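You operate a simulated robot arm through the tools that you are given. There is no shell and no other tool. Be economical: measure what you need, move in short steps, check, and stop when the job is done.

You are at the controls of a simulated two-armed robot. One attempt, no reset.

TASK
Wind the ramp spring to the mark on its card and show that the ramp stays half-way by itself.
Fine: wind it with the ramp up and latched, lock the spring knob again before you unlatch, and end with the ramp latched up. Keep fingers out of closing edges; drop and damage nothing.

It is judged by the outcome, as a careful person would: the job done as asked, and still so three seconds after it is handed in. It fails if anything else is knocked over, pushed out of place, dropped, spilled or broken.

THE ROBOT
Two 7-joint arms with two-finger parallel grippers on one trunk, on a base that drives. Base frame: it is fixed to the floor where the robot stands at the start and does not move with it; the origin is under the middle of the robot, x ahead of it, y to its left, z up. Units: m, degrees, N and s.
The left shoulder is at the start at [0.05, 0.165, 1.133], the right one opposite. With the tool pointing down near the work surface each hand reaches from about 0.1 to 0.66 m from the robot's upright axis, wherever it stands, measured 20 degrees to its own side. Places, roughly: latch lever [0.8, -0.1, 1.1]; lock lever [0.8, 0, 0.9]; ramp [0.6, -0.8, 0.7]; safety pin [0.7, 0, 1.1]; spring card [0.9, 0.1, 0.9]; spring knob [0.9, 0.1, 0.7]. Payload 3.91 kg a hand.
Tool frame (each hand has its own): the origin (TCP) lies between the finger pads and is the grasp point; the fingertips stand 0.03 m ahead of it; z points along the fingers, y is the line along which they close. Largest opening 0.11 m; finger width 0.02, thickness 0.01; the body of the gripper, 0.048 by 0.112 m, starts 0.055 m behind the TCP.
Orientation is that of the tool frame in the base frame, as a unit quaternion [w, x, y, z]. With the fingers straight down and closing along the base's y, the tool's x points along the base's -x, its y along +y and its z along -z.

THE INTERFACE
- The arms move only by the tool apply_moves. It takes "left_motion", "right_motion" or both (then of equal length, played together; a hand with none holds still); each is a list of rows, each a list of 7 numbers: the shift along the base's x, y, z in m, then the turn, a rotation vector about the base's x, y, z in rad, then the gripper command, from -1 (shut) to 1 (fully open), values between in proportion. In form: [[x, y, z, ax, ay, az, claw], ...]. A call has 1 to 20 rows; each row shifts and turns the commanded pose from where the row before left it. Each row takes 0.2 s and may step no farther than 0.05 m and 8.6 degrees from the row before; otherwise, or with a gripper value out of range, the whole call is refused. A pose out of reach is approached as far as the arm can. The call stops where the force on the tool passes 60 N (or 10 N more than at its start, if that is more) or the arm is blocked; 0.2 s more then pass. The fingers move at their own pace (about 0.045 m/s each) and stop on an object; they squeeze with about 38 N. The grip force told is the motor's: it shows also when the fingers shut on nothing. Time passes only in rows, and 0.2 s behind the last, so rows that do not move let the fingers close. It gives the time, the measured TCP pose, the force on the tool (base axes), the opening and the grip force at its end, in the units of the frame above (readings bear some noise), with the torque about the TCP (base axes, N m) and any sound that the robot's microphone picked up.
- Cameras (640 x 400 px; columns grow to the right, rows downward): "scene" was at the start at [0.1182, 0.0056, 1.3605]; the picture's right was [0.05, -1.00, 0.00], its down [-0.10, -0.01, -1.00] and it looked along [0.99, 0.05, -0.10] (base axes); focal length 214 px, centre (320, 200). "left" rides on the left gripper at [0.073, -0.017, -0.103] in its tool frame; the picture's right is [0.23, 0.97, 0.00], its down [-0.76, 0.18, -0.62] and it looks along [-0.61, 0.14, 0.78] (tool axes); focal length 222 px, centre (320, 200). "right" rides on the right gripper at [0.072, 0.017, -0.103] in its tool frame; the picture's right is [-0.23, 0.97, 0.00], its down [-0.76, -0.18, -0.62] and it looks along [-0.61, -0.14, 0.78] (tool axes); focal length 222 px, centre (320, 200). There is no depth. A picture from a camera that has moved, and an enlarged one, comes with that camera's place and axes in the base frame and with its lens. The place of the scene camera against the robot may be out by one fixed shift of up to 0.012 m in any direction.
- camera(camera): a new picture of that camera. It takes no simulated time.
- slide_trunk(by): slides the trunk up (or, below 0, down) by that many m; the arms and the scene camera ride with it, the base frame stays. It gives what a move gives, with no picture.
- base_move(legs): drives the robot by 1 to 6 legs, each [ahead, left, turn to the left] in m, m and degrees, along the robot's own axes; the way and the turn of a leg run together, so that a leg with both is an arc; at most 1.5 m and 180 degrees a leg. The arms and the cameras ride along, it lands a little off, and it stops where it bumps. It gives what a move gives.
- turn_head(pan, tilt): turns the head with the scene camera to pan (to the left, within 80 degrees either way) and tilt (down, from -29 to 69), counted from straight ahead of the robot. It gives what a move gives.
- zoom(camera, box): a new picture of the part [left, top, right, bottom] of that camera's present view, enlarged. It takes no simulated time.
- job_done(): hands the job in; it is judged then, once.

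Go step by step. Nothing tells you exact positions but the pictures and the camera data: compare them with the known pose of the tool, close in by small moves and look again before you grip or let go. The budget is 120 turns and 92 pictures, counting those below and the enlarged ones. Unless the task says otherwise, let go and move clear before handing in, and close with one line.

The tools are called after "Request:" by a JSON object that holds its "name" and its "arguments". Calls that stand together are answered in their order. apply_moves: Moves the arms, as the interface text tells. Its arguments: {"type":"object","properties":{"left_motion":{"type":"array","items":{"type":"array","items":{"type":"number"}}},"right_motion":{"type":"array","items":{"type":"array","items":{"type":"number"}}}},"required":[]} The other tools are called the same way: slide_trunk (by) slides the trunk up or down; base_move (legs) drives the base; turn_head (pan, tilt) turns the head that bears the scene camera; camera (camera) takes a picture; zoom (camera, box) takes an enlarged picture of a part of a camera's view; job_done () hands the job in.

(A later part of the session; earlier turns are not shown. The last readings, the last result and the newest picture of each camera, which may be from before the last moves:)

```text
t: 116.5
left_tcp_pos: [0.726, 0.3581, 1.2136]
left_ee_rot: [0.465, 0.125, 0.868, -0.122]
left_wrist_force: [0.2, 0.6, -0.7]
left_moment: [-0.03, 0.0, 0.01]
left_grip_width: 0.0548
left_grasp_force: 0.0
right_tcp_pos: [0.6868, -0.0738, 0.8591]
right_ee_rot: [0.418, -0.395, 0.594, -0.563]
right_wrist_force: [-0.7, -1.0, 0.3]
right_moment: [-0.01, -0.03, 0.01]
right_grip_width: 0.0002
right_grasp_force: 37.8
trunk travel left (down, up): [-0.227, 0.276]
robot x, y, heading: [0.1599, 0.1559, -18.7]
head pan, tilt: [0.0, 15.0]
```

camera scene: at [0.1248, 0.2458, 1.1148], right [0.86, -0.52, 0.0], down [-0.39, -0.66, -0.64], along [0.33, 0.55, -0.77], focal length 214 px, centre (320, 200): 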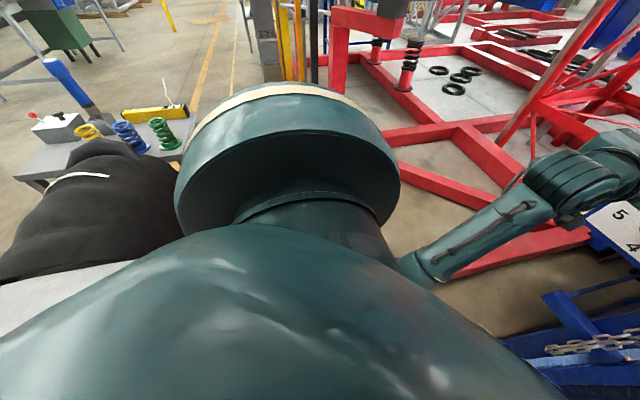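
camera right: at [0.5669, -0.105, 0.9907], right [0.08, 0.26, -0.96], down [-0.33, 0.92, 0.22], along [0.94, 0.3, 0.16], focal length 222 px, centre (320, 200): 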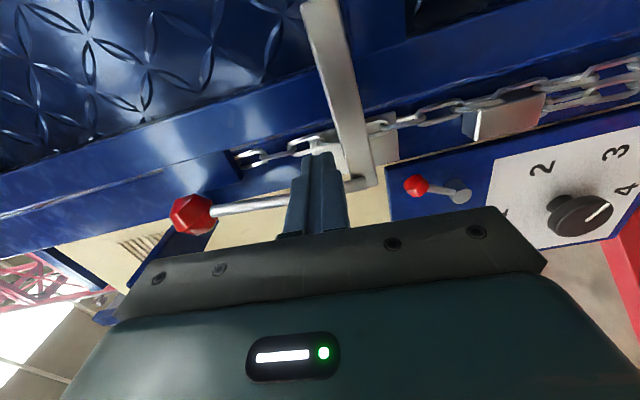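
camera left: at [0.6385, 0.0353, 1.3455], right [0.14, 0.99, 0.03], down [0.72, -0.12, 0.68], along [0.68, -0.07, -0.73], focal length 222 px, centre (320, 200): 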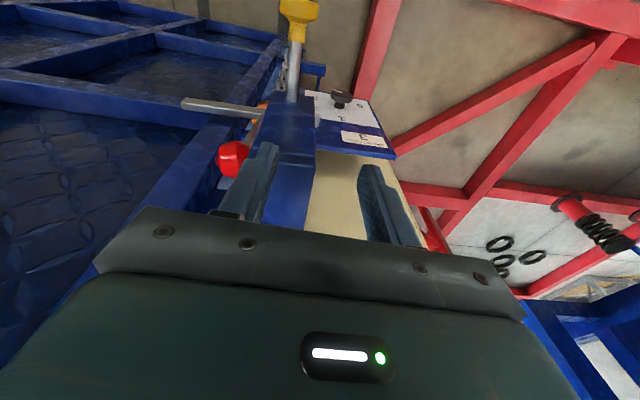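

Now to just below the bar: shift right, up, then forward, and check.

Request:
{"name": "apply_moves", "arguments": {"right_motion": [[-0.01, -0.0285, 0, 0, 0, 0, -1], [-0.01, -0.0285, 0, 0, 0, 0, -1], [0, 0, 0.032, 0, 0, 0, -1], [0, 0, 0.032, 0, 0, 0, -1], [0, 0, 0.03, 0, 0, 0, -1], [0.0173, -0.006, 0, 0, 0, 0, -1], [0.0173, -0.006, 0, 0, 0, 0, -1], [0.0173, -0.006, 0, 0, 0, 0, -1], [0, 0, 0, 0, 0, 0, -1]]}}

Request:
{"name": "camera", "arguments": {"camera": "right"}}

```text
t: 118.5
left_tcp_pos: [0.7223, 0.3586, 1.2133]
left_ee_rot: [0.466, 0.125, 0.867, -0.122]
left_wrist_force: [-0.3, 0.2, -0.1]
left_moment: [0.02, -0.02, -0.01]
left_grip_width: 0.0548
left_grasp_force: 0.0
right_tcp_pos: [0.7194, -0.1073, 0.9753]
right_ee_rot: [0.417, -0.395, 0.594, -0.564]
right_wrist_force: [-31.6, 6.2, -4.0]
right_moment: [0.04, -0.07, 0.13]
right_grip_width: 0.0
right_grasp_force: 38.0
right hand out of reach, approached as far as the arm can: row 1, 2
trunk travel left (down, up): [-0.227, 0.276]
robot x, y, heading: [0.157, 0.159, -19.0]
head pan, tilt: [0.0, 15.0]
```

```text
18 pictures are left
camera right: at [0.5978, -0.1391, 0.9563], right [0.08, 0.26, -0.96], down [-0.33, 0.92, 0.23], along [0.94, 0.3, 0.16], focal length 222 px, centre (320, 200)
```

right: 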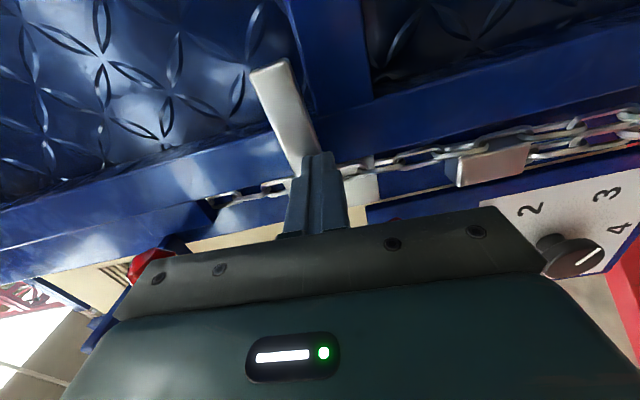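

The fingertips met the bar's face, so the bar sits slightly lower than thought. I'll back off, drop 3 cm, come in under it, and push up gently.

Request:
{"name": "apply_moves", "arguments": {"right_motion": [[-0.0284, 0.0098, 0, 0, 0, 0, -1], [0, 0, -0.033, 0, 0, 0, -1], [0.0189, -0.0065, 0, 0, 0, 0, -1], [0.0142, -0.0049, 0, 0, 0, 0, -1], [0, 0, 0, 0, 0, 0, -1]]}}

Request:
{"name": "apply_moves", "arguments": {"right_motion": [[0, 0, 0.018, 0, 0, 0, -1], [0, 0, 0.018, 0, 0, 0, -1], [0, 0, 0.018, 0, 0, 0, -1]]}}

Request:
{"name": "camera", "arguments": {"camera": "right"}}

```text
t: 119.7
left_tcp_pos: [0.7255, 0.3576, 1.2126]
left_ee_rot: [0.464, 0.124, 0.869, -0.121]
left_wrist_force: [0.3, -0.2, -0.5]
left_moment: [0.0, -0.02, 0.02]
left_grip_width: 0.055
left_grasp_force: 0.1
right_tcp_pos: [0.7276, -0.1099, 0.9433]
right_ee_rot: [0.417, -0.395, 0.594, -0.564]
right_wrist_force: [-0.5, 0.7, 0.0]
right_moment: [0.01, 0.02, -0.02]
right_grip_width: 0.0
right_grasp_force: 37.4
trunk travel left (down, up): [-0.227, 0.276]
robot x, y, heading: [0.1568, 0.1564, -18.7]
head pan, tilt: [0.0, 15.0]
```

```text
t: 120.5
left_tcp_pos: [0.7255, 0.358, 1.2124]
left_ee_rot: [0.464, 0.124, 0.869, -0.122]
left_wrist_force: [0.7, 0.2, 0.2]
left_moment: [-0.02, 0.02, 0.02]
left_grip_width: 0.055
left_grasp_force: 0.1
right_tcp_pos: [0.7292, -0.1103, 1.0011]
right_ee_rot: [0.419, -0.393, 0.592, -0.565]
right_wrist_force: [-0.2, -1.6, -0.2]
right_moment: [0.01, -0.02, 0.0]
right_grip_width: 0.0
right_grasp_force: 38.0
trunk travel left (down, up): [-0.227, 0.276]
robot x, y, heading: [0.1543, 0.1543, -18.9]
head pan, tilt: [0.0, 15.0]
```

```text
17 pictures are left
camera right: at [0.6071, -0.141, 0.9809], right [0.08, 0.26, -0.96], down [-0.33, 0.92, 0.22], along [0.94, 0.3, 0.16], focal length 222 px, centre (320, 200)
```

right: 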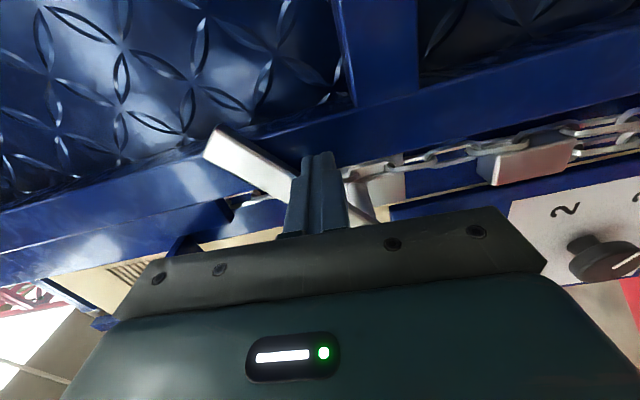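

The latch bar is turning up freely. Continuing the arc up and left.

Request:
{"name": "apply_moves", "arguments": {"right_motion": [[0.002, 0.006, 0.02, 0, 0, 0, -1], [0.003, 0.0095, 0.02, 0, 0, 0, -1], [0.0035, 0.01, 0.015, 0, 0, 0, -1], [0.0035, 0.01, 0.008, 0, 0, 0, -1]]}}

Request:
{"name": "camera", "arguments": {"camera": "right"}}

```text
t: 121.5
left_tcp_pos: [0.7264, 0.3549, 1.2127]
left_ee_rot: [0.464, 0.127, 0.868, -0.123]
left_wrist_force: [0.7, -0.3, 0.6]
left_moment: [0.0, -0.01, 0.01]
left_grip_width: 0.055
left_grasp_force: 0.0
right_tcp_pos: [0.7387, -0.082, 1.0585]
right_ee_rot: [0.414, -0.393, 0.598, -0.563]
right_wrist_force: [-13.3, -16.2, -12.0]
right_moment: [0.0, 0.21, -0.27]
right_grip_width: 0.0
right_grasp_force: 37.9
trunk travel left (down, up): [-0.227, 0.276]
robot x, y, heading: [0.155, 0.1549, -19.0]
head pan, tilt: [0.0, 15.0]
```

```text
16 pictures are left
camera right: at [0.6173, -0.1118, 1.0394], right [0.08, 0.27, -0.96], down [-0.32, 0.92, 0.23], along [0.95, 0.29, 0.15], focal length 222 px, centre (320, 200)
```

right: 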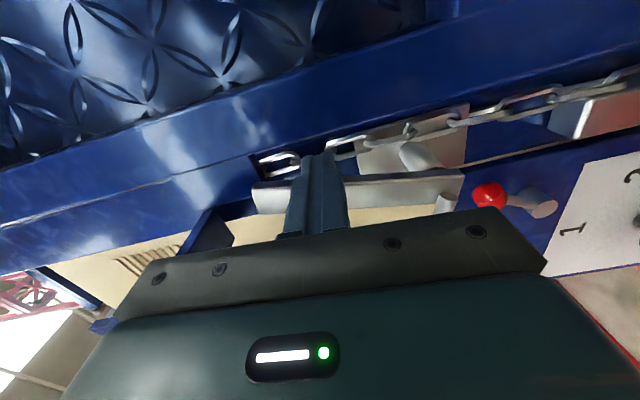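

The bar stands upright at its stop, so the ramp is unlatched and still up. I'll draw the hand back and look at the overall state.

Request:
{"name": "apply_moves", "arguments": {"right_motion": [[-0.003, -0.008, 0, 0, 0, 0, -1], [-0.03, 0.01, 0, 0, 0, 0, -1], [-0.035, 0.012, 0, 0, 0, 0, -1], [-0.035, 0.012, 0, 0, 0, 0, -1]]}}

Request:
{"name": "turn_head", "arguments": {"pan": -30, "tilt": 10}}

Request:
{"name": "camera", "arguments": {"camera": "scene"}}

```text
t: 122.5
left_tcp_pos: [0.7261, 0.3568, 1.2121]
left_ee_rot: [0.465, 0.124, 0.868, -0.122]
left_wrist_force: [-0.2, 0.4, -0.5]
left_moment: [0.03, -0.03, 0.02]
left_grip_width: 0.055
left_grasp_force: 0.0
right_tcp_pos: [0.6376, -0.0483, 1.0602]
right_ee_rot: [0.418, -0.395, 0.593, -0.564]
right_wrist_force: [-1.2, 0.0, 0.6]
right_moment: [0.0, 0.02, 0.01]
right_grip_width: 0.0001
right_grasp_force: 37.7
trunk travel left (down, up): [-0.227, 0.276]
robot x, y, heading: [0.16, 0.1585, -19.1]
head pan, tilt: [0.0, 15.0]
```

```text
t: 123.4
left_tcp_pos: [0.7238, 0.3551, 1.2159]
left_ee_rot: [0.468, 0.126, 0.866, -0.12]
left_wrist_force: [0.3, -0.7, -0.3]
left_moment: [0.05, -0.02, 0.0]
left_grip_width: 0.055
left_grasp_force: 0.1
right_tcp_pos: [0.6392, -0.0499, 1.0606]
right_ee_rot: [0.417, -0.395, 0.593, -0.564]
right_wrist_force: [-0.9, -0.1, -0.1]
right_moment: [0.02, 0.02, -0.01]
right_grip_width: 0.0001
right_grasp_force: 37.9
trunk travel left (down, up): [-0.227, 0.276]
robot x, y, heading: [0.1534, 0.1568, -19.0]
head pan, tilt: [-30.0, 10.0]
```

```text
15 pictures are left
camera scene: at [0.242, 0.0773, 1.2266], right [-0.75, -0.66, 0.0], down [-0.11, 0.13, -0.98], along [0.65, -0.74, -0.17], focal length 214 px, centre (320, 200)
```

scene: 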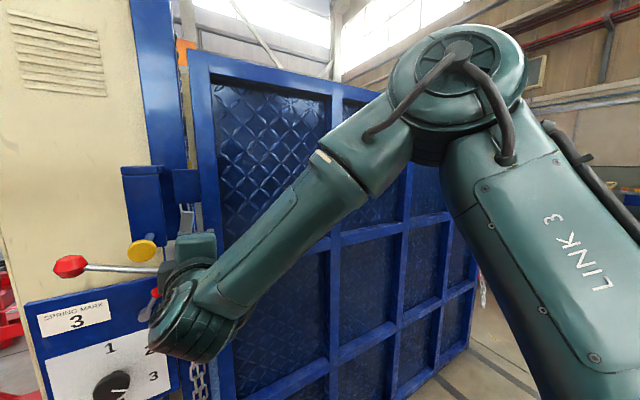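

The latch stem is over to the left and the ramp stays up by itself. I'll back off and move right so my right hand faces the ramp's first inner vertical rib (u≈−0.235), well away from closing edges; rolling the hand level meanwhile.

Request:
{"name": "base_move", "arguments": {"legs": [[-0.12, 0.0, 0], [0.0, -0.25, 0]]}}

Request:
{"name": "slide_trunk", "arguments": {"by": 0.2}}

Request:
{"name": "apply_moves", "arguments": {"right_motion": [[0, 0, 0, 0.132, -0.0456, 0, 0.5], [0, 0, 0, 0.132, -0.0456, 0, 0.5], [0, 0, 0, 0.132, -0.0456, 0, 0.5], [0, 0, 0, 0.132, -0.0456, 0, 0.5], [0, 0, 0, 0.132, -0.0456, 0, 0.5], [0, 0, 0, 0.132, -0.0456, 0, 0.5], [0, 0, 0, 0.132, -0.0456, 0, 0.5], [0, 0, 0, 0.132, -0.0456, 0, 0.5], [0, 0, 0, 0.132, -0.0456, 0, 0.5], [0, 0, 0, 0.132, -0.0456, 0, 0.5], [0, 0, 0, 0.132, -0.0456, 0, 0.5]]}}

Request:
{"name": "camera", "arguments": {"camera": "right"}}

```text
t: 127.1
left_tcp_pos: [0.5284, 0.1568, 1.2161]
left_ee_rot: [0.468, 0.125, 0.867, -0.119]
left_wrist_force: [0.7, -0.6, 0.4]
left_moment: [0.02, -0.05, 0.03]
left_grip_width: 0.0548
left_grasp_force: 0.1
right_tcp_pos: [0.4438, -0.2501, 1.0615]
right_ee_rot: [0.419, -0.396, 0.593, -0.562]
right_wrist_force: [-0.6, 0.2, 0.7]
right_moment: [0.0, 0.01, -0.01]
right_grip_width: 0.0
right_grasp_force: 37.3
trunk travel left (down, up): [-0.227, 0.276]
robot x, y, heading: [-0.0361, -0.0462, -18.7]
head pan, tilt: [-30.0, 10.0]
```

```text
t: 129.3
left_tcp_pos: [0.5278, 0.1575, 1.4159]
left_ee_rot: [0.469, 0.125, 0.866, -0.119]
left_wrist_force: [0.0, -0.2, 0.0]
left_moment: [0.02, -0.03, 0.03]
left_grip_width: 0.0549
left_grasp_force: 0.0
right_tcp_pos: [0.4437, -0.2499, 1.2609]
right_ee_rot: [0.419, -0.395, 0.593, -0.563]
right_wrist_force: [-0.9, -0.7, -0.4]
right_moment: [-0.05, -0.01, -0.02]
right_grip_width: 0.0001
right_grasp_force: 38.1
trunk travel left (down, up): [-0.427, 0.076]
robot x, y, heading: [-0.0426, -0.0437, -18.8]
head pan, tilt: [-30.0, 10.0]
```

```text
t: 131.7
left_tcp_pos: [0.5288, 0.1566, 1.4146]
left_ee_rot: [0.469, 0.125, 0.866, -0.119]
left_wrist_force: [-0.3, 0.8, 0.1]
left_moment: [0.01, 0.01, -0.05]
left_grip_width: 0.0547
left_grasp_force: 0.1
right_tcp_pos: [0.4444, -0.2487, 1.2606]
right_ee_rot: [0.695, 0.118, 0.701, -0.105]
right_wrist_force: [-0.9, -0.3, -0.2]
right_moment: [0.02, -0.01, -0.04]
right_grip_width: 0.0824
right_grasp_force: 0.1
trunk travel left (down, up): [-0.427, 0.076]
robot x, y, heading: [-0.0381, -0.0422, -18.6]
head pan, tilt: [-30.0, 10.0]
```

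```text
14 pictures are left
camera right: at [0.3507, -0.1985, 1.1893], right [0.31, 0.92, 0.24], down [-0.64, 0.01, 0.77], along [0.7, -0.39, 0.59], focal length 222 px, centre (320, 200)
```

right: 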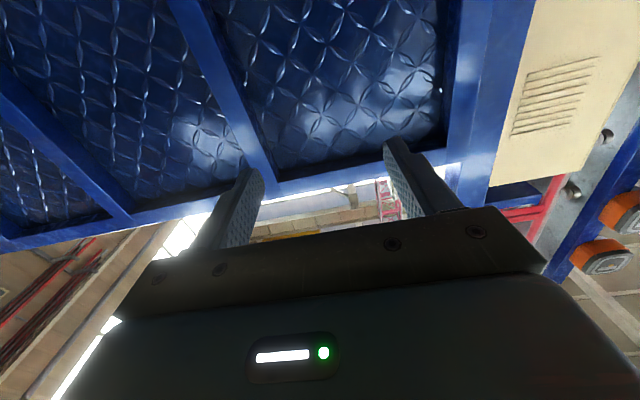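

The rib is clear in view: centre u≈−0.223 near the top at z≈1.35, about 4 cm wide. I'll drive ahead slightly and bring the open fingers to either side of it.

Request:
{"name": "base_move", "arguments": {"legs": [[0.06, 0.0, 0]]}}

Request:
{"name": "apply_moves", "arguments": {"right_motion": [[0.0178, -0.0343, 0.014, 0, 0, 0, 0.5], [0.0178, -0.0343, 0.014, 0, 0, 0, 0.5], [0.0178, -0.0343, 0.014, 0, 0, 0, 0.5], [0.0178, -0.0343, 0.014, 0, 0, 0, 0.5], [0.0178, -0.0343, 0.014, 0, 0, 0, 0.5], [0, 0, 0, 0, 0, 0, 0.5]]}}

Request:
{"name": "camera", "arguments": {"camera": "right"}}

```text
t: 132.7
left_tcp_pos: [0.5855, 0.1379, 1.4154]
left_ee_rot: [0.468, 0.124, 0.867, -0.119]
left_wrist_force: [0.5, -0.3, -0.1]
left_moment: [0.03, -0.01, -0.01]
left_grip_width: 0.0548
left_grasp_force: 0.0
right_tcp_pos: [0.4999, -0.2675, 1.2608]
right_ee_rot: [0.695, 0.117, 0.702, -0.105]
right_wrist_force: [-0.1, 0.9, -1.1]
right_moment: [-0.01, 0.0, 0.01]
right_grip_width: 0.0826
right_grasp_force: 0.0
trunk travel left (down, up): [-0.427, 0.076]
robot x, y, heading: [0.0184, -0.0615, -18.6]
head pan, tilt: [-30.0, 10.0]
```

```text
t: 134.1
left_tcp_pos: [0.5834, 0.14, 1.4158]
left_ee_rot: [0.468, 0.125, 0.866, -0.12]
left_wrist_force: [0.0, 0.0, 0.9]
left_moment: [0.01, 0.01, 0.01]
left_grip_width: 0.0552
left_grasp_force: 0.0
right_tcp_pos: [0.5897, -0.4385, 1.3316]
right_ee_rot: [0.695, 0.118, 0.701, -0.106]
right_wrist_force: [0.1, 0.1, -0.1]
right_moment: [0.03, 0.01, 0.03]
right_grip_width: 0.0824
right_grasp_force: 0.1
trunk travel left (down, up): [-0.427, 0.076]
robot x, y, heading: [0.0159, -0.0645, -18.7]
head pan, tilt: [-30.0, 10.0]
```

```text
13 pictures are left
camera right: at [0.4963, -0.3883, 1.2597], right [0.31, 0.92, 0.24], down [-0.64, 0.01, 0.77], along [0.7, -0.39, 0.6], focal length 222 px, centre (320, 200)
```

right: 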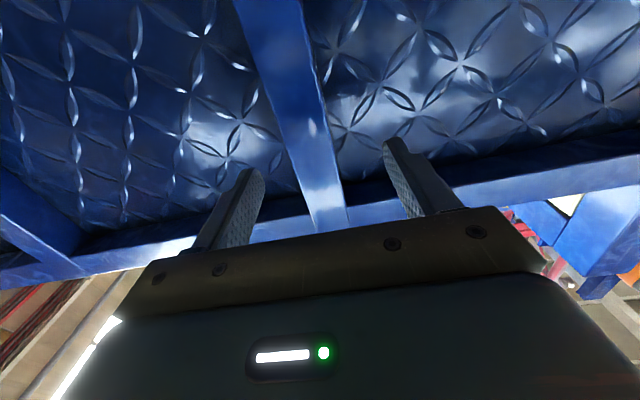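

Centred on the rib. Advancing until the fingertips flank it, then closing.

Request:
{"name": "apply_moves", "arguments": {"right_motion": [[0.0125, -0.0025, 0, 0, 0, 0, 0.5], [0.0113, -0.0039, 0, 0, 0, 0, 0.5], [0.0113, -0.0039, 0, 0, 0, 0, 0.5], [0.0113, -0.0039, 0, 0, 0, 0, 0.5], [0, 0, 0, 0, 0, 0, 0.5], [0, 0, 0, 0, 0, 0, -1], [0, 0, 0, 0, 0, 0, -1], [0, 0, 0, 0, 0, 0, -1], [0, 0, 0, 0, 0, 0, -1]]}}

Request:
{"name": "camera", "arguments": {"camera": "right"}}

```text
t: 136.1
left_tcp_pos: [0.5761, 0.1407, 1.4192]
left_ee_rot: [0.471, 0.124, 0.865, -0.119]
left_wrist_force: [1.6, 0.0, 0.5]
left_moment: [-0.03, 0.01, -0.06]
left_grip_width: 0.0554
left_grasp_force: 0.0
right_tcp_pos: [0.6294, -0.4493, 1.3356]
right_ee_rot: [0.699, 0.116, 0.698, -0.106]
right_wrist_force: [-75.0, 19.2, -0.6]
right_moment: [-0.14, -0.98, -1.3]
right_grip_width: 0.0012
right_grasp_force: 9.2
trunk travel left (down, up): [-0.427, 0.076]
robot x, y, heading: [0.0192, -0.065, -18.8]
head pan, tilt: [-30.0, 10.0]
```

```text
12 pictures are left
camera right: at [0.5359, -0.4, 1.2639], right [0.3, 0.92, 0.24], down [-0.65, 0.01, 0.76], along [0.7, -0.38, 0.6], focal length 222 px, centre (320, 200)
```

right: 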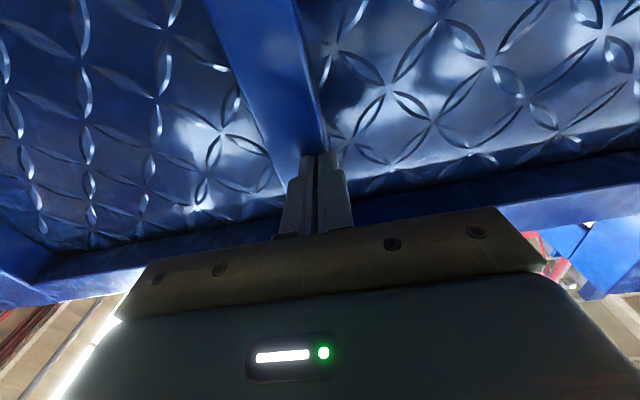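

The tips closed just short, on the rib's face at f≈0.772. I'll back off, reopen and go 3 cm deeper before closing.

Request:
{"name": "apply_moves", "arguments": {"right_motion": [[-0.0189, 0.0065, 0, 0, 0, 0, 0.5], [-0.0095, 0.0033, -0.003, 0, 0, 0, 0.5], [0, 0, 0, 0, 0, 0, 0.5], [0, 0, 0, 0, 0, 0, 0.5], [0, 0, 0, 0, 0, 0, 0.5], [0.016, -0.0055, 0, 0, 0, 0, 0.5], [0.016, -0.0055, 0, 0, 0, 0, 0.5], [0.012, -0.0041, 0, 0, 0, 0, 0.5]]}}

Request:
{"name": "apply_moves", "arguments": {"right_motion": [[0.0095, -0.0033, 0, 0, 0, 0, 0.5], [0.0, 0.0, 0, 0, 0, 0, 0.5]]}}

```text
t: 137.8
left_tcp_pos: [0.5711, 0.138, 1.42]
left_ee_rot: [0.473, 0.126, 0.864, -0.12]
left_wrist_force: [-0.4, 0.5, -0.8]
left_moment: [-0.02, 0.03, 0.0]
left_grip_width: 0.0549
left_grasp_force: 0.1
right_tcp_pos: [0.6288, -0.4509, 1.3273]
right_ee_rot: [0.693, 0.118, 0.704, -0.105]
right_wrist_force: [-60.9, 11.6, -6.9]
right_moment: [-0.11, -0.33, -0.41]
right_grip_width: 0.0812
right_grasp_force: 0.1
trunk travel left (down, up): [-0.427, 0.076]
robot x, y, heading: [0.0146, -0.063, -18.9]
head pan, tilt: [-30.0, 10.0]
stopped in row 8 (right hand): the force on the tool passed its limit at 104 N (the readings are from after the stop); the commanded pose is now the measured one
```

```text
t: 138.1
left_tcp_pos: [0.5733, 0.1368, 1.4205]
left_ee_rot: [0.471, 0.127, 0.865, -0.121]
left_wrist_force: [0.0, 0.1, 0.8]
left_moment: [-0.01, -0.02, 0.03]
left_grip_width: 0.0549
left_grasp_force: 0.1
right_tcp_pos: [0.628, -0.4512, 1.3284]
right_ee_rot: [0.693, 0.117, 0.704, -0.105]
right_wrist_force: [-51.0, 10.0, -4.4]
right_moment: [-0.14, -0.32, -0.33]
right_grip_width: 0.0815
right_grasp_force: 0.1
trunk travel left (down, up): [-0.427, 0.076]
robot x, y, heading: [0.009, -0.0623, -19.0]
head pan, tilt: [-30.0, 10.0]
stopped in row 1 (right hand): the force on the tool passed its limit at 82 N (the readings are from after the stop); the commanded pose is now the measured one
```

The ramp is effectively a flat slab (open fingers stop at the same depth), so the rib can't be gripped. Instead I'll take the free top edge between wide-open fingers from above, which no frame closes on. Backing off and turning the hand: quarter roll, then 60° down.

Request:
{"name": "apply_moves", "arguments": {"right_motion": [[-0.035, 0.0121, 0, 0, 0, 0, 1], [-0.035, 0.0121, 0, 0, 0, 0, 1], [-0.035, 0.0121, 0, -0.132, 0.0456, 0, 1], [-0.03, 0.0104, 0, -0.132, 0.0456, 0, 1], [0, 0, 0, -0.132, 0.0456, 0, 1], [0, 0, 0, -0.132, 0.0456, 0, 1], [0, 0, 0, -0.132, 0.0456, 0, 1], [0, 0, 0, -0.132, 0.0456, 0, 1], [0, 0, 0, -0.132, 0.0456, 0, 1], [0, 0, 0, -0.132, 0.0456, 0, 1], [0, 0, 0, -0.132, 0.0456, 0, 1], [0, 0, 0, -0.132, 0.0456, 0, 1], [0, 0, 0, -0.132, 0.0456, 0, 1], [0, 0, 0.025, 0.0487, 0.1408, 0, 1], [0, 0, 0.03, 0.0487, 0.1408, 0, 1], [0, 0, 0.03, 0.0487, 0.1408, 0, 1], [0, 0, 0.03, 0.0487, 0.1408, 0, 1], [0, 0, 0.03, 0.0487, 0.1408, 0, 1], [0, 0, 0.03, 0.0487, 0.1408, 0, 1], [0, 0, 0.03, 0.0487, 0.1408, 0, 1]]}}

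Request:
{"name": "slide_trunk", "arguments": {"by": 0.07}}

Request:
{"name": "camera", "arguments": {"camera": "right"}}

```text
t: 142.2
left_tcp_pos: [0.583, 0.1362, 1.4152]
left_ee_rot: [0.468, 0.126, 0.866, -0.12]
left_wrist_force: [0.3, 0.4, -0.2]
left_moment: [-0.01, -0.01, 0.0]
left_grip_width: 0.0552
left_grasp_force: 0.0
right_tcp_pos: [0.4614, -0.3718, 1.273]
right_ee_rot: [0.289, -0.475, 0.727, -0.402]
right_wrist_force: [-1.1, -0.4, 0.6]
right_moment: [0.01, -0.01, -0.01]
right_grip_width: 0.1098
right_grasp_force: 0.0
right hand out of reach, approached as far as the arm can: row 15, 16, 17, 18, 19, 20
trunk travel left (down, up): [-0.427, 0.076]
robot x, y, heading: [0.0152, -0.0628, -18.9]
head pan, tilt: [-30.0, 10.0]
```

```text
t: 143.3
left_tcp_pos: [0.582, 0.1365, 1.4853]
left_ee_rot: [0.468, 0.127, 0.866, -0.12]
left_wrist_force: [0.2, -0.2, -0.1]
left_moment: [0.01, 0.04, -0.02]
left_grip_width: 0.0548
left_grasp_force: 0.1
right_tcp_pos: [0.461, -0.3709, 1.3429]
right_ee_rot: [0.288, -0.475, 0.727, -0.402]
right_wrist_force: [-0.8, -0.4, 0.3]
right_moment: [0.02, -0.01, 0.0]
right_grip_width: 0.1099
right_grasp_force: 0.0
trunk travel left (down, up): [-0.497, 0.006]
robot x, y, heading: [0.0137, -0.0643, -18.9]
head pan, tilt: [-30.0, 10.0]
```

```text
11 pictures are left
camera right: at [0.3435, -0.4021, 1.3779], right [-0.36, 0.43, -0.83], down [-0.13, 0.86, 0.5], along [0.92, 0.28, -0.25], focal length 222 px, centre (320, 200)
```

right: 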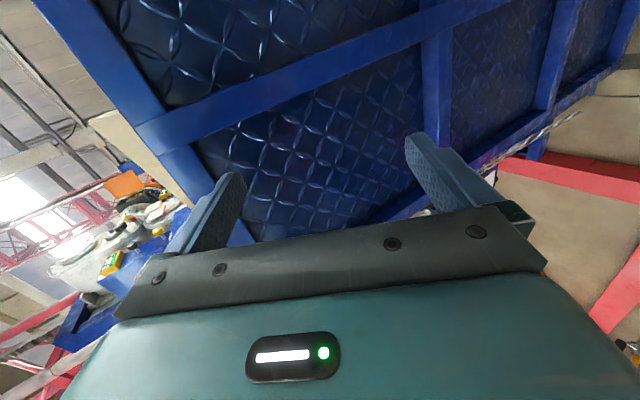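

I had commanded the hand too high for that trunk height. With the trunk now raised, I'll retract 10 cm, finish pitching it down to 60°, and lift above the ramp's top level.

Request:
{"name": "apply_moves", "arguments": {"right_motion": [[-0.0315, 0.011, 0.01, 0, 0, 0, 1], [-0.0315, 0.011, 0.01, 0, 0, 0, 1], [-0.0315, 0.011, 0.01, 0, 0, 0, 1], [0, 0, 0.02, 0.0426, 0.123, 0, 1], [0, 0, 0.02, 0.0426, 0.123, 0, 1], [0, 0, 0.02, 0.0426, 0.123, 0, 1], [0, 0, 0.02, 0.0426, 0.123, 0, 1], [0, 0, 0.025, 0, 0, 0, 1], [0, 0, 0.02, 0, 0, 0, 1]]}}

```text
t: 145.3
left_tcp_pos: [0.5823, 0.1361, 1.4847]
left_ee_rot: [0.468, 0.126, 0.866, -0.12]
left_wrist_force: [-0.2, 0.9, -0.9]
left_moment: [0.0, 0.03, 0.01]
left_grip_width: 0.0551
left_grasp_force: 0.0
right_tcp_pos: [0.3522, -0.3147, 1.3445]
right_ee_rot: [0.264, -0.477, 0.753, -0.368]
right_wrist_force: [-0.5, -0.5, 0.0]
right_moment: [-0.01, -0.02, -0.02]
right_grip_width: 0.11
right_grasp_force: 0.1
right hand out of reach, approached as far as the arm can: row 2, 3, 4, 5, 6, 7, 8, 9
trunk travel left (down, up): [-0.497, 0.006]
robot x, y, heading: [0.0169, -0.0634, -18.7]
head pan, tilt: [-30.0, 10.0]
```

That roll doesn't allow it. I'll undo the roll and point the hand straight down as at the start; the two fingers can then hook behind the ramp's top edge from above.

Request:
{"name": "apply_moves", "arguments": {"right_motion": [[0, 0, 0, 0.1046, -0.0422, -0.0822, 1], [0, 0, 0, 0.1046, -0.0422, -0.0822, 1], [0, 0, 0, 0.1046, -0.0422, -0.0822, 1], [0, 0, 0, 0.1046, -0.0422, -0.0822, 1], [0, 0, 0, 0.1046, -0.0422, -0.0822, 1], [0, 0, 0, 0.1046, -0.0422, -0.0822, 1], [0, 0, 0, 0.1046, -0.0422, -0.0822, 0], [0, 0, 0, 0.1046, -0.0422, -0.0822, 0], [0, 0, 0, 0.1046, -0.0422, -0.0822, 0], [0, 0, 0, 0.1046, -0.0422, -0.0822, 0], [0, 0, 0, 0.1046, -0.0422, -0.0822, 0], [0, 0, 0.022, 0.0442, 0.1275, 0, 0], [0, 0, 0.022, 0.0442, 0.1275, 0, 0], [0, 0, 0.022, 0.0442, 0.1275, 0, 0], [0, 0, 0.022, 0.0442, 0.1275, 0, 0], [0, 0, 0.022, 0.0442, 0.1275, 0, 0], [0, 0, 0.022, 0.0442, 0.1275, 0, 0], [0, 0, 0.022, 0.0442, 0.1275, 0, 0]]}}

```text
t: 149.1
left_tcp_pos: [0.5824, 0.1403, 1.4853]
left_ee_rot: [0.468, 0.126, 0.866, -0.122]
left_wrist_force: [-0.6, -0.4, 0.2]
left_moment: [-0.04, 0.0, -0.04]
left_grip_width: 0.0548
left_grasp_force: 0.1
right_tcp_pos: [0.352, -0.3103, 1.5005]
right_ee_rot: [-0.002, 0.188, 0.982, -0.019]
right_wrist_force: [-0.4, -1.2, -0.1]
right_moment: [-0.05, 0.01, 0.05]
right_grip_width: 0.0551
right_grasp_force: 0.2
trunk travel left (down, up): [-0.497, 0.006]
robot x, y, heading: [0.0115, -0.0663, -19.1]
head pan, tilt: [-30.0, 10.0]
```

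The hand points straight down at z=1.50, above the ramp's top level. One look to measure the top edge.

Request:
{"name": "camera", "arguments": {"camera": "right"}}

```text
10 pictures are left
camera right: at [0.292, -0.2638, 1.6023], right [0.57, 0.82, -0.04], down [0.65, -0.42, 0.63], along [0.5, -0.39, -0.77], focal length 222 px, centre (320, 200)
```

right: 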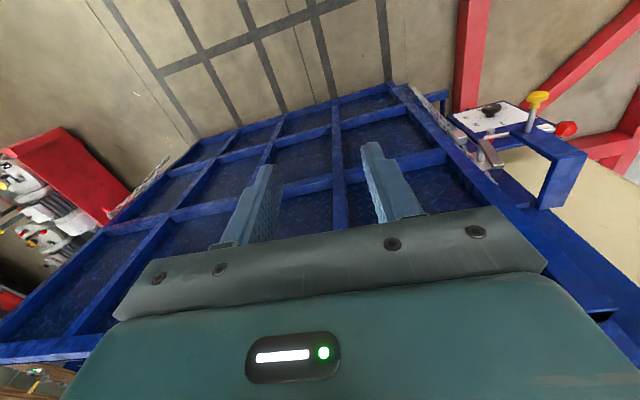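

I'll turn the hand a quarter about the vertical so that the fingers straddle the slab (open 11 cm), and draw the left arm back so that it stays clear when I drive closer.

Request:
{"name": "apply_moves", "arguments": {"right_motion": [[0, 0, 0.01, 0, 0, -0.1428, 1], [0, 0, 0.01, 0, 0, -0.1428, 1], [0, 0, 0, 0, 0, -0.1428, 1], [0, 0, 0, 0, 0, -0.1428, 1], [0, 0, 0, 0, 0, -0.1428, 1], [0, 0, 0, 0, 0, -0.1428, 1], [0, 0, 0, 0, 0, -0.1428, 1], [0, 0, 0, 0, 0, -0.1428, 1], [0, 0, 0, 0, 0, -0.1428, 1], [0, 0, 0, 0, 0, -0.1428, 1], [0, 0, 0, 0, 0, -0.1428, 1]], "left_motion": [[-0.02, 0.01, 0, 0, 0, 0, 0], [-0.02, 0.01, 0, 0, 0, 0, 0], [-0.02, 0.01, 0, 0, 0, 0, 0], [-0.02, 0.01, 0, 0, 0, 0, 0], [-0.02, 0.01, 0, 0, 0, 0, 0], [0, 0, 0, 0, 0, 0, 0], [0, 0, 0, 0, 0, 0, 0], [0, 0, 0, 0, 0, 0, 0], [0, 0, 0, 0, 0, 0, 0], [0, 0, 0, 0, 0, 0, 0], [0, 0, 0, 0, 0, 0, 0]]}}

```text
t: 151.5
left_tcp_pos: [0.4879, 0.194, 1.4839]
left_ee_rot: [0.466, 0.124, 0.867, -0.124]
left_wrist_force: [0.8, 1.2, 0.2]
left_moment: [0.02, -0.01, -0.02]
left_grip_width: 0.0552
left_grasp_force: 0.2
left hand out of reach, approached as far as the arm can: row 4, 5
right_tcp_pos: [0.3487, -0.3141, 1.5116]
right_ee_rot: [-0.016, 0.829, 0.559, -0.008]
right_wrist_force: [0.7, -0.4, -0.3]
right_moment: [-0.03, 0.0, -0.01]
right_grip_width: 0.1102
right_grasp_force: 0.0
right hand out of reach, approached as far as the arm can: row 2, 7
trunk travel left (down, up): [-0.497, 0.006]
robot x, y, heading: [0.0135, -0.0688, -18.9]
head pan, tilt: [-30.0, 10.0]
```

The fingers now straddle along the ramp's thickness. I'll shift right 0.2 m (clear of pin and panel) and drive ahead in two steps, checking for contact.

Request:
{"name": "base_move", "arguments": {"legs": [[0.0, -0.2, 0], [0.2, 0.0, 0]]}}

Request:
{"name": "camera", "arguments": {"camera": "right"}}

```text
t: 155.1
left_tcp_pos: [0.613, -0.0553, 1.4843]
left_ee_rot: [0.466, 0.124, 0.867, -0.125]
left_wrist_force: [0.3, 0.0, 0.0]
left_moment: [0.04, 0.01, 0.01]
left_grip_width: 0.0551
left_grasp_force: 0.0
right_tcp_pos: [0.475, -0.5643, 1.5116]
right_ee_rot: [-0.017, 0.828, 0.561, -0.009]
right_wrist_force: [0.0, 0.4, 0.8]
right_moment: [-0.03, 0.01, 0.01]
right_grip_width: 0.11
right_grasp_force: 0.1
trunk travel left (down, up): [-0.497, 0.006]
robot x, y, heading: [0.1371, -0.3153, -18.7]
head pan, tilt: [-30.0, 10.0]
```

```text
9 pictures are left
camera right: at [0.5211, -0.5054, 1.6146], right [0.82, -0.57, -0.04], down [-0.43, -0.65, 0.63], along [-0.38, -0.5, -0.78], focal length 222 px, centre (320, 200)
```

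right: 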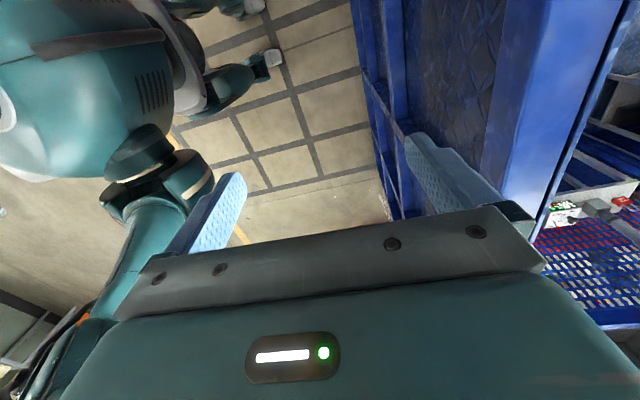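

From above I see the top edge clearly: slab from f≈0.767 to 0.813, with open space behind. I'll drive 0.1 m closer, reach over so it lies between the fingers, and lower them around it.

Request:
{"name": "base_move", "arguments": {"legs": [[0.1, 0.0, 0]]}}

Request:
{"name": "apply_moves", "arguments": {"right_motion": [[0.018, -0.0062, 0.005, 0, 0, 0, 1], [0.018, -0.0062, 0, 0, 0, 0, 1], [0.018, -0.0062, 0, 0, 0, 0, 1], [0, 0, 0, 0, 0, 0, 1]]}}

Request:
{"name": "camera", "arguments": {"camera": "right"}}

```text
t: 156.2
left_tcp_pos: [0.7076, -0.0874, 1.4825]
left_ee_rot: [0.467, 0.124, 0.867, -0.126]
left_wrist_force: [0.2, 0.3, -0.8]
left_moment: [0.01, 0.02, 0.01]
left_grip_width: 0.0551
left_grasp_force: 0.2
right_tcp_pos: [0.5658, -0.5973, 1.5122]
right_ee_rot: [-0.017, 0.828, 0.561, -0.01]
right_wrist_force: [0.5, -0.2, 0.0]
right_moment: [0.0, 0.0, -0.03]
right_grip_width: 0.1101
right_grasp_force: 0.1
trunk travel left (down, up): [-0.497, 0.006]
robot x, y, heading: [0.2351, -0.3455, -19.0]
head pan, tilt: [-30.0, 10.0]
```

```text
t: 157.2
left_tcp_pos: [0.7064, -0.0867, 1.4833]
left_ee_rot: [0.466, 0.124, 0.867, -0.126]
left_wrist_force: [-0.3, 0.9, -0.9]
left_moment: [0.04, -0.01, 0.0]
left_grip_width: 0.0551
left_grasp_force: 0.1
right_tcp_pos: [0.6107, -0.6125, 1.4944]
right_ee_rot: [-0.016, 0.827, 0.561, -0.008]
right_wrist_force: [-0.4, 0.1, 0.3]
right_moment: [0.02, 0.0, -0.03]
right_grip_width: 0.1099
right_grasp_force: 0.1
right hand out of reach, approached as far as the arm can: row 1, 2, 3
trunk travel left (down, up): [-0.497, 0.006]
robot x, y, heading: [0.2322, -0.3481, -18.7]
head pan, tilt: [-30.0, 10.0]
```

```text
8 pictures are left
camera right: at [0.6575, -0.5532, 1.5964], right [0.82, -0.57, -0.04], down [-0.43, -0.65, 0.63], along [-0.38, -0.5, -0.78], focal length 222 px, centre (320, 200)
```

right: 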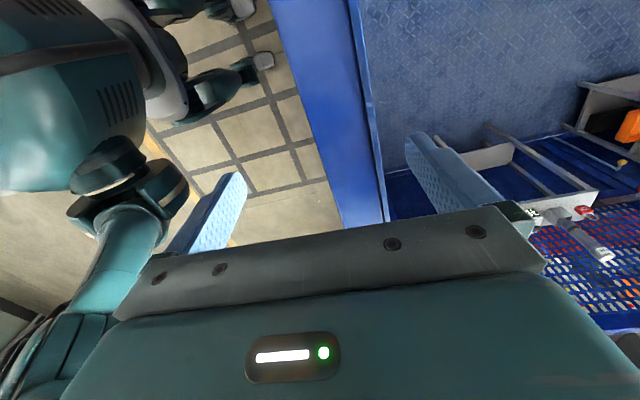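

The slab's top lies between the fingers. Lowering them around it, then backing the base 0.12 m to draw the ramp open a little.

Request:
{"name": "apply_moves", "arguments": {"right_motion": [[0, 0, -0.018, 0, 0, 0, 1], [0, 0, -0.018, 0, 0, 0, 1], [0, 0, 0, 0, 0, 0, 1]]}}

Request:
{"name": "base_move", "arguments": {"legs": [[-0.12, 0.0, 0]]}}

```text
t: 158.0
left_tcp_pos: [0.7074, -0.0868, 1.4825]
left_ee_rot: [0.467, 0.123, 0.867, -0.125]
left_wrist_force: [-0.1, 0.6, -0.4]
left_moment: [0.0, -0.04, 0.02]
left_grip_width: 0.0551
left_grasp_force: 0.0
right_tcp_pos: [0.6123, -0.6135, 1.4596]
right_ee_rot: [-0.016, 0.828, 0.56, -0.009]
right_wrist_force: [-0.5, 0.1, -0.4]
right_moment: [-0.01, 0.01, -0.01]
right_grip_width: 0.1098
right_grasp_force: 0.0
trunk travel left (down, up): [-0.497, 0.006]
robot x, y, heading: [0.2323, -0.3506, -18.9]
head pan, tilt: [-30.0, 10.0]
```

```text
t: 159.2
left_tcp_pos: [0.5958, -0.0492, 1.4835]
left_ee_rot: [0.467, 0.124, 0.866, -0.126]
left_wrist_force: [-0.1, -0.3, 0.3]
left_moment: [-0.02, -0.02, -0.02]
left_grip_width: 0.055
left_grasp_force: 0.2
right_tcp_pos: [0.4988, -0.574, 1.4606]
right_ee_rot: [-0.018, 0.828, 0.56, -0.009]
right_wrist_force: [-0.9, -0.3, 0.8]
right_moment: [-0.01, -0.01, 0.03]
right_grip_width: 0.11
right_grasp_force: 0.0
trunk travel left (down, up): [-0.497, 0.006]
robot x, y, heading: [0.1235, -0.307, -18.9]
head pan, tilt: [-30.0, 10.0]
```

Force is nearly zero; I'll verify the ramp came along.

Request:
{"name": "camera", "arguments": {"camera": "right"}}

```text
7 pictures are left
camera right: at [0.5457, -0.5148, 1.5623], right [0.82, -0.57, -0.04], down [-0.43, -0.65, 0.63], along [-0.38, -0.5, -0.78], focal length 222 px, centre (320, 200)
```

right: 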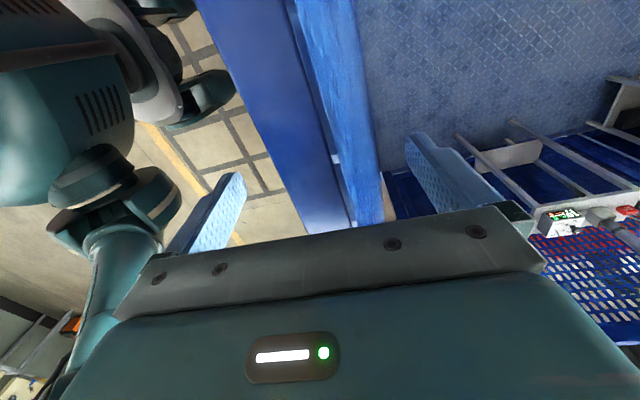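

The ramp has come forward with the fingers. I'll continue in steps: lower and tilt the hand slightly, then back off, following the arc of the top edge.

Request:
{"name": "apply_moves", "arguments": {"right_motion": [[0, 0, -0.017, -0.023, -0.066, 0, 1], [0, 0, -0.017, -0.023, -0.066, 0, 1], [0, 0, 0, 0, 0, 0, 1]]}}

Request:
{"name": "base_move", "arguments": {"legs": [[-0.17, 0.0, 0]]}}

Request:
{"name": "apply_moves", "arguments": {"right_motion": [[0, 0, -0.017, -0.023, -0.066, 0, 1], [0, 0, -0.017, -0.023, -0.066, 0, 1], [0, 0, 0, 0, 0, 0, 1]]}}

Request:
{"name": "camera", "arguments": {"camera": "right"}}

```text
t: 160.1
left_tcp_pos: [0.5956, -0.049, 1.4828]
left_ee_rot: [0.465, 0.124, 0.867, -0.127]
left_wrist_force: [-0.1, -0.9, 0.5]
left_moment: [-0.03, -0.01, -0.01]
left_grip_width: 0.055
left_grasp_force: 0.1
right_tcp_pos: [0.5009, -0.5743, 1.4249]
right_ee_rot: [0.04, 0.828, 0.559, 0.033]
right_wrist_force: [0.0, 0.9, 0.4]
right_moment: [0.0, -0.02, -0.02]
right_grip_width: 0.1101
right_grasp_force: 0.1
trunk travel left (down, up): [-0.497, 0.006]
robot x, y, heading: [0.1194, -0.3108, -18.9]
head pan, tilt: [-30.0, 10.0]
```

```text
t: 161.5
left_tcp_pos: [0.435, 0.0051, 1.4825]
left_ee_rot: [0.466, 0.124, 0.867, -0.127]
left_wrist_force: [-0.3, -0.3, 0.8]
left_moment: [0.01, -0.01, -0.02]
left_grip_width: 0.055
left_grasp_force: 0.0
right_tcp_pos: [0.3394, -0.5205, 1.4258]
right_ee_rot: [0.039, 0.827, 0.56, 0.032]
right_wrist_force: [-0.3, -0.3, -0.6]
right_moment: [-0.04, -0.01, 0.01]
right_grip_width: 0.1101
right_grasp_force: 0.0
trunk travel left (down, up): [-0.497, 0.006]
robot x, y, heading: [-0.037, -0.2524, -19.0]
head pan, tilt: [-30.0, 10.0]
```

```text
t: 162.3
left_tcp_pos: [0.437, 0.0058, 1.4824]
left_ee_rot: [0.466, 0.124, 0.867, -0.127]
left_wrist_force: [0.1, 0.1, -0.7]
left_moment: [-0.01, 0.02, 0.01]
left_grip_width: 0.0551
left_grasp_force: 0.1
right_tcp_pos: [0.3402, -0.5197, 1.3913]
right_ee_rot: [0.095, 0.823, 0.555, 0.075]
right_wrist_force: [0.1, -0.1, -0.2]
right_moment: [0.0, 0.03, -0.06]
right_grip_width: 0.1099
right_grasp_force: 0.0
trunk travel left (down, up): [-0.497, 0.006]
robot x, y, heading: [-0.0423, -0.2528, -18.9]
head pan, tilt: [-30.0, 10.0]
```

```text
6 pictures are left
camera right: at [0.3589, -0.4508, 1.4961], right [0.79, -0.56, 0.23], down [-0.58, -0.6, 0.55], along [-0.17, -0.57, -0.8], focal length 222 px, centre (320, 200)
```

right: 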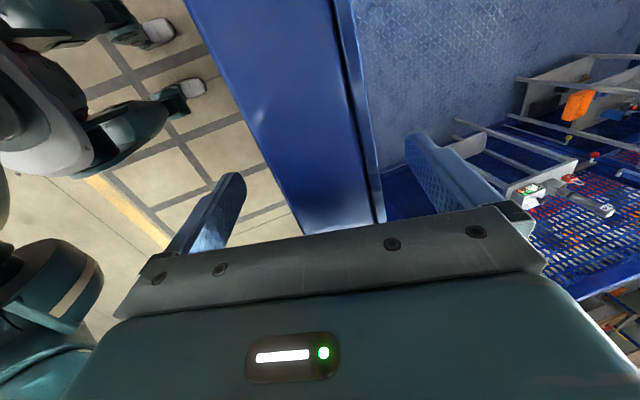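

The ramp follows smoothly (about 11° now). Continuing with the next steps of the arc.

Request:
{"name": "base_move", "arguments": {"legs": [[-0.18, 0.0, 0]]}}

Request:
{"name": "apply_moves", "arguments": {"right_motion": [[0, 0, -0.023, -0.023, -0.066, 0, 1], [0, 0, -0.023, -0.023, -0.066, 0, 1], [0, 0, 0, 0, 0, 0, 1]]}}

Request:
{"name": "base_move", "arguments": {"legs": [[-0.13, 0.0, 0]]}}

Request:
{"name": "apply_moves", "arguments": {"right_motion": [[0, 0, -0.023, -0.023, -0.066, 0, 1], [0, 0, -0.022, 0, 0, 0, 1], [0, 0, 0, 0, 0, 0, 1]]}}

Request:
{"name": "camera", "arguments": {"camera": "right"}}

```text
t: 163.8
left_tcp_pos: [0.2648, 0.065, 1.4822]
left_ee_rot: [0.466, 0.123, 0.867, -0.125]
left_wrist_force: [0.1, -0.3, -0.9]
left_moment: [0.0, 0.0, 0.01]
left_grip_width: 0.0551
left_grasp_force: 0.0
right_tcp_pos: [0.1715, -0.4602, 1.3909]
right_ee_rot: [0.095, 0.821, 0.558, 0.074]
right_wrist_force: [0.3, -1.1, -1.0]
right_moment: [0.03, -0.01, 0.01]
right_grip_width: 0.1098
right_grasp_force: 0.1
trunk travel left (down, up): [-0.497, 0.006]
robot x, y, heading: [-0.2081, -0.1915, -18.9]
head pan, tilt: [-30.0, 10.0]
```

```text
t: 164.6
left_tcp_pos: [0.2662, 0.0659, 1.4826]
left_ee_rot: [0.466, 0.124, 0.867, -0.126]
left_wrist_force: [0.1, 0.3, 0.4]
left_moment: [-0.03, 0.01, 0.0]
left_grip_width: 0.055
left_grasp_force: 0.1
right_tcp_pos: [0.1705, -0.4613, 1.3454]
right_ee_rot: [0.15, 0.813, 0.55, 0.116]
right_wrist_force: [-0.5, 0.1, 0.3]
right_moment: [0.02, -0.01, -0.01]
right_grip_width: 0.11
right_grasp_force: 0.0
trunk travel left (down, up): [-0.497, 0.006]
robot x, y, heading: [-0.2118, -0.1957, -19.2]
head pan, tilt: [-30.0, 10.0]
```

```text
t: 165.9
left_tcp_pos: [0.1412, 0.107, 1.4823]
left_ee_rot: [0.466, 0.124, 0.867, -0.126]
left_wrist_force: [0.4, 0.1, 0.6]
left_moment: [0.0, -0.03, -0.01]
left_grip_width: 0.0551
left_grasp_force: 0.1
right_tcp_pos: [0.0465, -0.4193, 1.3459]
right_ee_rot: [0.15, 0.813, 0.55, 0.114]
right_wrist_force: [0.4, 0.4, 0.7]
right_moment: [-0.04, 0.0, 0.01]
right_grip_width: 0.1099
right_grasp_force: 0.1
trunk travel left (down, up): [-0.497, 0.006]
robot x, y, heading: [-0.334, -0.1545, -18.8]
head pan, tilt: [-30.0, 10.0]
```

```text
t: 166.7
left_tcp_pos: [0.1425, 0.1068, 1.4828]
left_ee_rot: [0.466, 0.125, 0.867, -0.127]
left_wrist_force: [-0.4, 0.6, -0.1]
left_moment: [0.0, -0.02, 0.03]
left_grip_width: 0.0551
left_grasp_force: 0.1
right_tcp_pos: [0.046, -0.4202, 1.3003]
right_ee_rot: [0.178, 0.808, 0.546, 0.135]
right_wrist_force: [-0.5, -0.5, -0.1]
right_moment: [0.0, 0.04, 0.02]
right_grip_width: 0.11
right_grasp_force: 0.0
trunk travel left (down, up): [-0.497, 0.006]
robot x, y, heading: [-0.3354, -0.1454, -18.9]
head pan, tilt: [-30.0, 10.0]
```

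```text
5 pictures are left
camera right: at [0.0448, -0.3437, 1.4026], right [0.73, -0.54, 0.42], down [-0.69, -0.56, 0.46], along [-0.02, -0.62, -0.78], focal length 222 px, centre (320, 200)
```

right: 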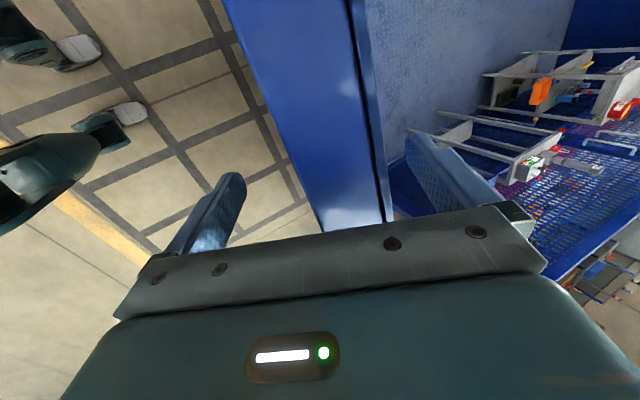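

Still well captured, about 24°. Smaller steps now because the edge drops faster.

Request:
{"name": "base_move", "arguments": {"legs": [[-0.07, 0.0, 0]]}}

Request:
{"name": "apply_moves", "arguments": {"right_motion": [[0, 0, -0.018, -0.02, -0.06, 0, 1], [0, 0, -0.017, 0, 0, 0, 1], [0, 0, 0, 0, 0, 0, 1]]}}

Request:
{"name": "base_move", "arguments": {"legs": [[-0.06, 0.0, 0]]}}

Request:
{"name": "apply_moves", "arguments": {"right_motion": [[0, 0, -0.019, -0.02, -0.06, 0, 1], [0, 0, -0.018, 0, 0, 0, 1], [0, 0, 0, 0, 0, 0, 1]]}}

Request:
{"name": "base_move", "arguments": {"legs": [[-0.055, 0.0, 0]]}}

Request:
{"name": "apply_moves", "arguments": {"right_motion": [[0, 0, -0.019, -0.02, -0.06, 0, 1], [0, 0, -0.018, 0, 0, 0, 1], [0, 0, 0, 0, 0, 0, 1]]}}

Request:
{"name": "camera", "arguments": {"camera": "right"}}

```text
t: 167.7
left_tcp_pos: [0.0765, 0.1294, 1.4828]
left_ee_rot: [0.467, 0.125, 0.866, -0.127]
left_wrist_force: [-0.6, 0.1, -0.1]
left_moment: [-0.02, 0.02, 0.01]
left_grip_width: 0.0552
left_grasp_force: 0.1
right_tcp_pos: [-0.0196, -0.3976, 1.3023]
right_ee_rot: [0.178, 0.807, 0.546, 0.135]
right_wrist_force: [-0.8, 0.2, 1.1]
right_moment: [-0.01, -0.05, 0.0]
right_grip_width: 0.1103
right_grasp_force: 0.1
trunk travel left (down, up): [-0.497, 0.006]
robot x, y, heading: [-0.3973, -0.1277, -19.1]
head pan, tilt: [-30.0, 10.0]
```

```text
t: 168.5
left_tcp_pos: [0.0769, 0.1285, 1.4832]
left_ee_rot: [0.465, 0.125, 0.867, -0.127]
left_wrist_force: [0.3, -0.5, 0.6]
left_moment: [-0.03, 0.0, 0.01]
left_grip_width: 0.0551
left_grasp_force: 0.0
right_tcp_pos: [-0.0201, -0.3969, 1.2656]
right_ee_rot: [0.202, 0.801, 0.541, 0.154]
right_wrist_force: [0.5, -0.4, -0.3]
right_moment: [-0.01, 0.01, 0.01]
right_grip_width: 0.1099
right_grasp_force: 0.1
trunk travel left (down, up): [-0.497, 0.006]
robot x, y, heading: [-0.3977, -0.1291, -19.1]
head pan, tilt: [-30.0, 10.0]
```

```text
t: 169.5
left_tcp_pos: [0.0217, 0.1468, 1.4819]
left_ee_rot: [0.465, 0.125, 0.867, -0.127]
left_wrist_force: [0.8, -0.1, 0.9]
left_moment: [0.01, 0.0, 0.01]
left_grip_width: 0.055
left_grasp_force: 0.1
right_tcp_pos: [-0.0764, -0.3782, 1.2648]
right_ee_rot: [0.202, 0.801, 0.542, 0.154]
right_wrist_force: [0.2, 0.2, -0.2]
right_moment: [0.0, -0.02, 0.02]
right_grip_width: 0.1098
right_grasp_force: 0.1
trunk travel left (down, up): [-0.497, 0.006]
robot x, y, heading: [-0.4522, -0.11, -19.0]
head pan, tilt: [-30.0, 10.0]
```

```text
t: 170.3
left_tcp_pos: [0.0222, 0.147, 1.4828]
left_ee_rot: [0.466, 0.125, 0.867, -0.127]
left_wrist_force: [-0.5, 0.2, -0.4]
left_moment: [-0.03, 0.0, 0.03]
left_grip_width: 0.0548
left_grasp_force: 0.1
right_tcp_pos: [-0.0754, -0.3784, 1.2267]
right_ee_rot: [0.227, 0.795, 0.536, 0.172]
right_wrist_force: [0.2, 0.6, -0.1]
right_moment: [0.01, 0.03, -0.02]
right_grip_width: 0.1098
right_grasp_force: 0.0
trunk travel left (down, up): [-0.497, 0.006]
robot x, y, heading: [-0.4522, -0.1087, -19.1]
head pan, tilt: [-30.0, 10.0]
```

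```text
t: 171.2
left_tcp_pos: [-0.0303, 0.1651, 1.4826]
left_ee_rot: [0.466, 0.125, 0.867, -0.127]
left_wrist_force: [-0.2, -0.3, -0.2]
left_moment: [0.0, 0.0, 0.0]
left_grip_width: 0.0548
left_grasp_force: 0.0
right_tcp_pos: [-0.1282, -0.3588, 1.2273]
right_ee_rot: [0.226, 0.794, 0.537, 0.173]
right_wrist_force: [-0.3, 0.4, -0.1]
right_moment: [0.02, -0.02, -0.03]
right_grip_width: 0.1101
right_grasp_force: 0.2
trunk travel left (down, up): [-0.497, 0.006]
robot x, y, heading: [-0.5092, -0.0922, -19.1]
head pan, tilt: [-30.0, 10.0]
```

```text
t: 172.0
left_tcp_pos: [-0.0299, 0.1659, 1.4828]
left_ee_rot: [0.465, 0.125, 0.867, -0.125]
left_wrist_force: [-0.2, 0.2, 0.2]
left_moment: [0.02, 0.01, -0.02]
left_grip_width: 0.0552
left_grasp_force: 0.1
right_tcp_pos: [-0.1283, -0.3594, 1.1903]
right_ee_rot: [0.251, 0.787, 0.531, 0.191]
right_wrist_force: [1.2, -0.4, 0.5]
right_moment: [0.0, 0.02, 0.02]
right_grip_width: 0.1101
right_grasp_force: 0.0
trunk travel left (down, up): [-0.497, 0.006]
robot x, y, heading: [-0.5066, -0.0939, -19.3]
head pan, tilt: [-30.0, 10.0]
```

```text
4 pictures are left
camera right: at [-0.1476, -0.2768, 1.2857], right [0.64, -0.51, 0.57], down [-0.76, -0.54, 0.37], along [0.12, -0.67, -0.73], focal length 222 px, centre (320, 200)
```

right: 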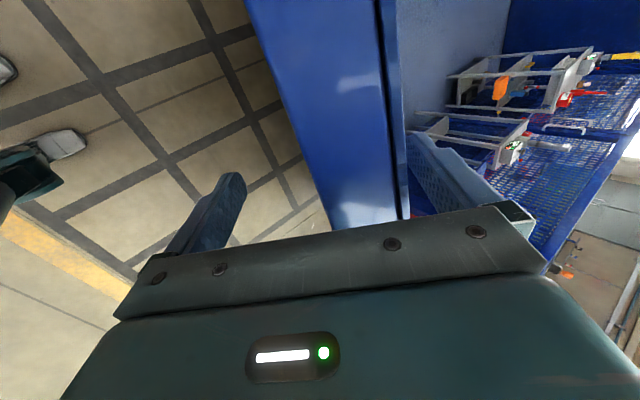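

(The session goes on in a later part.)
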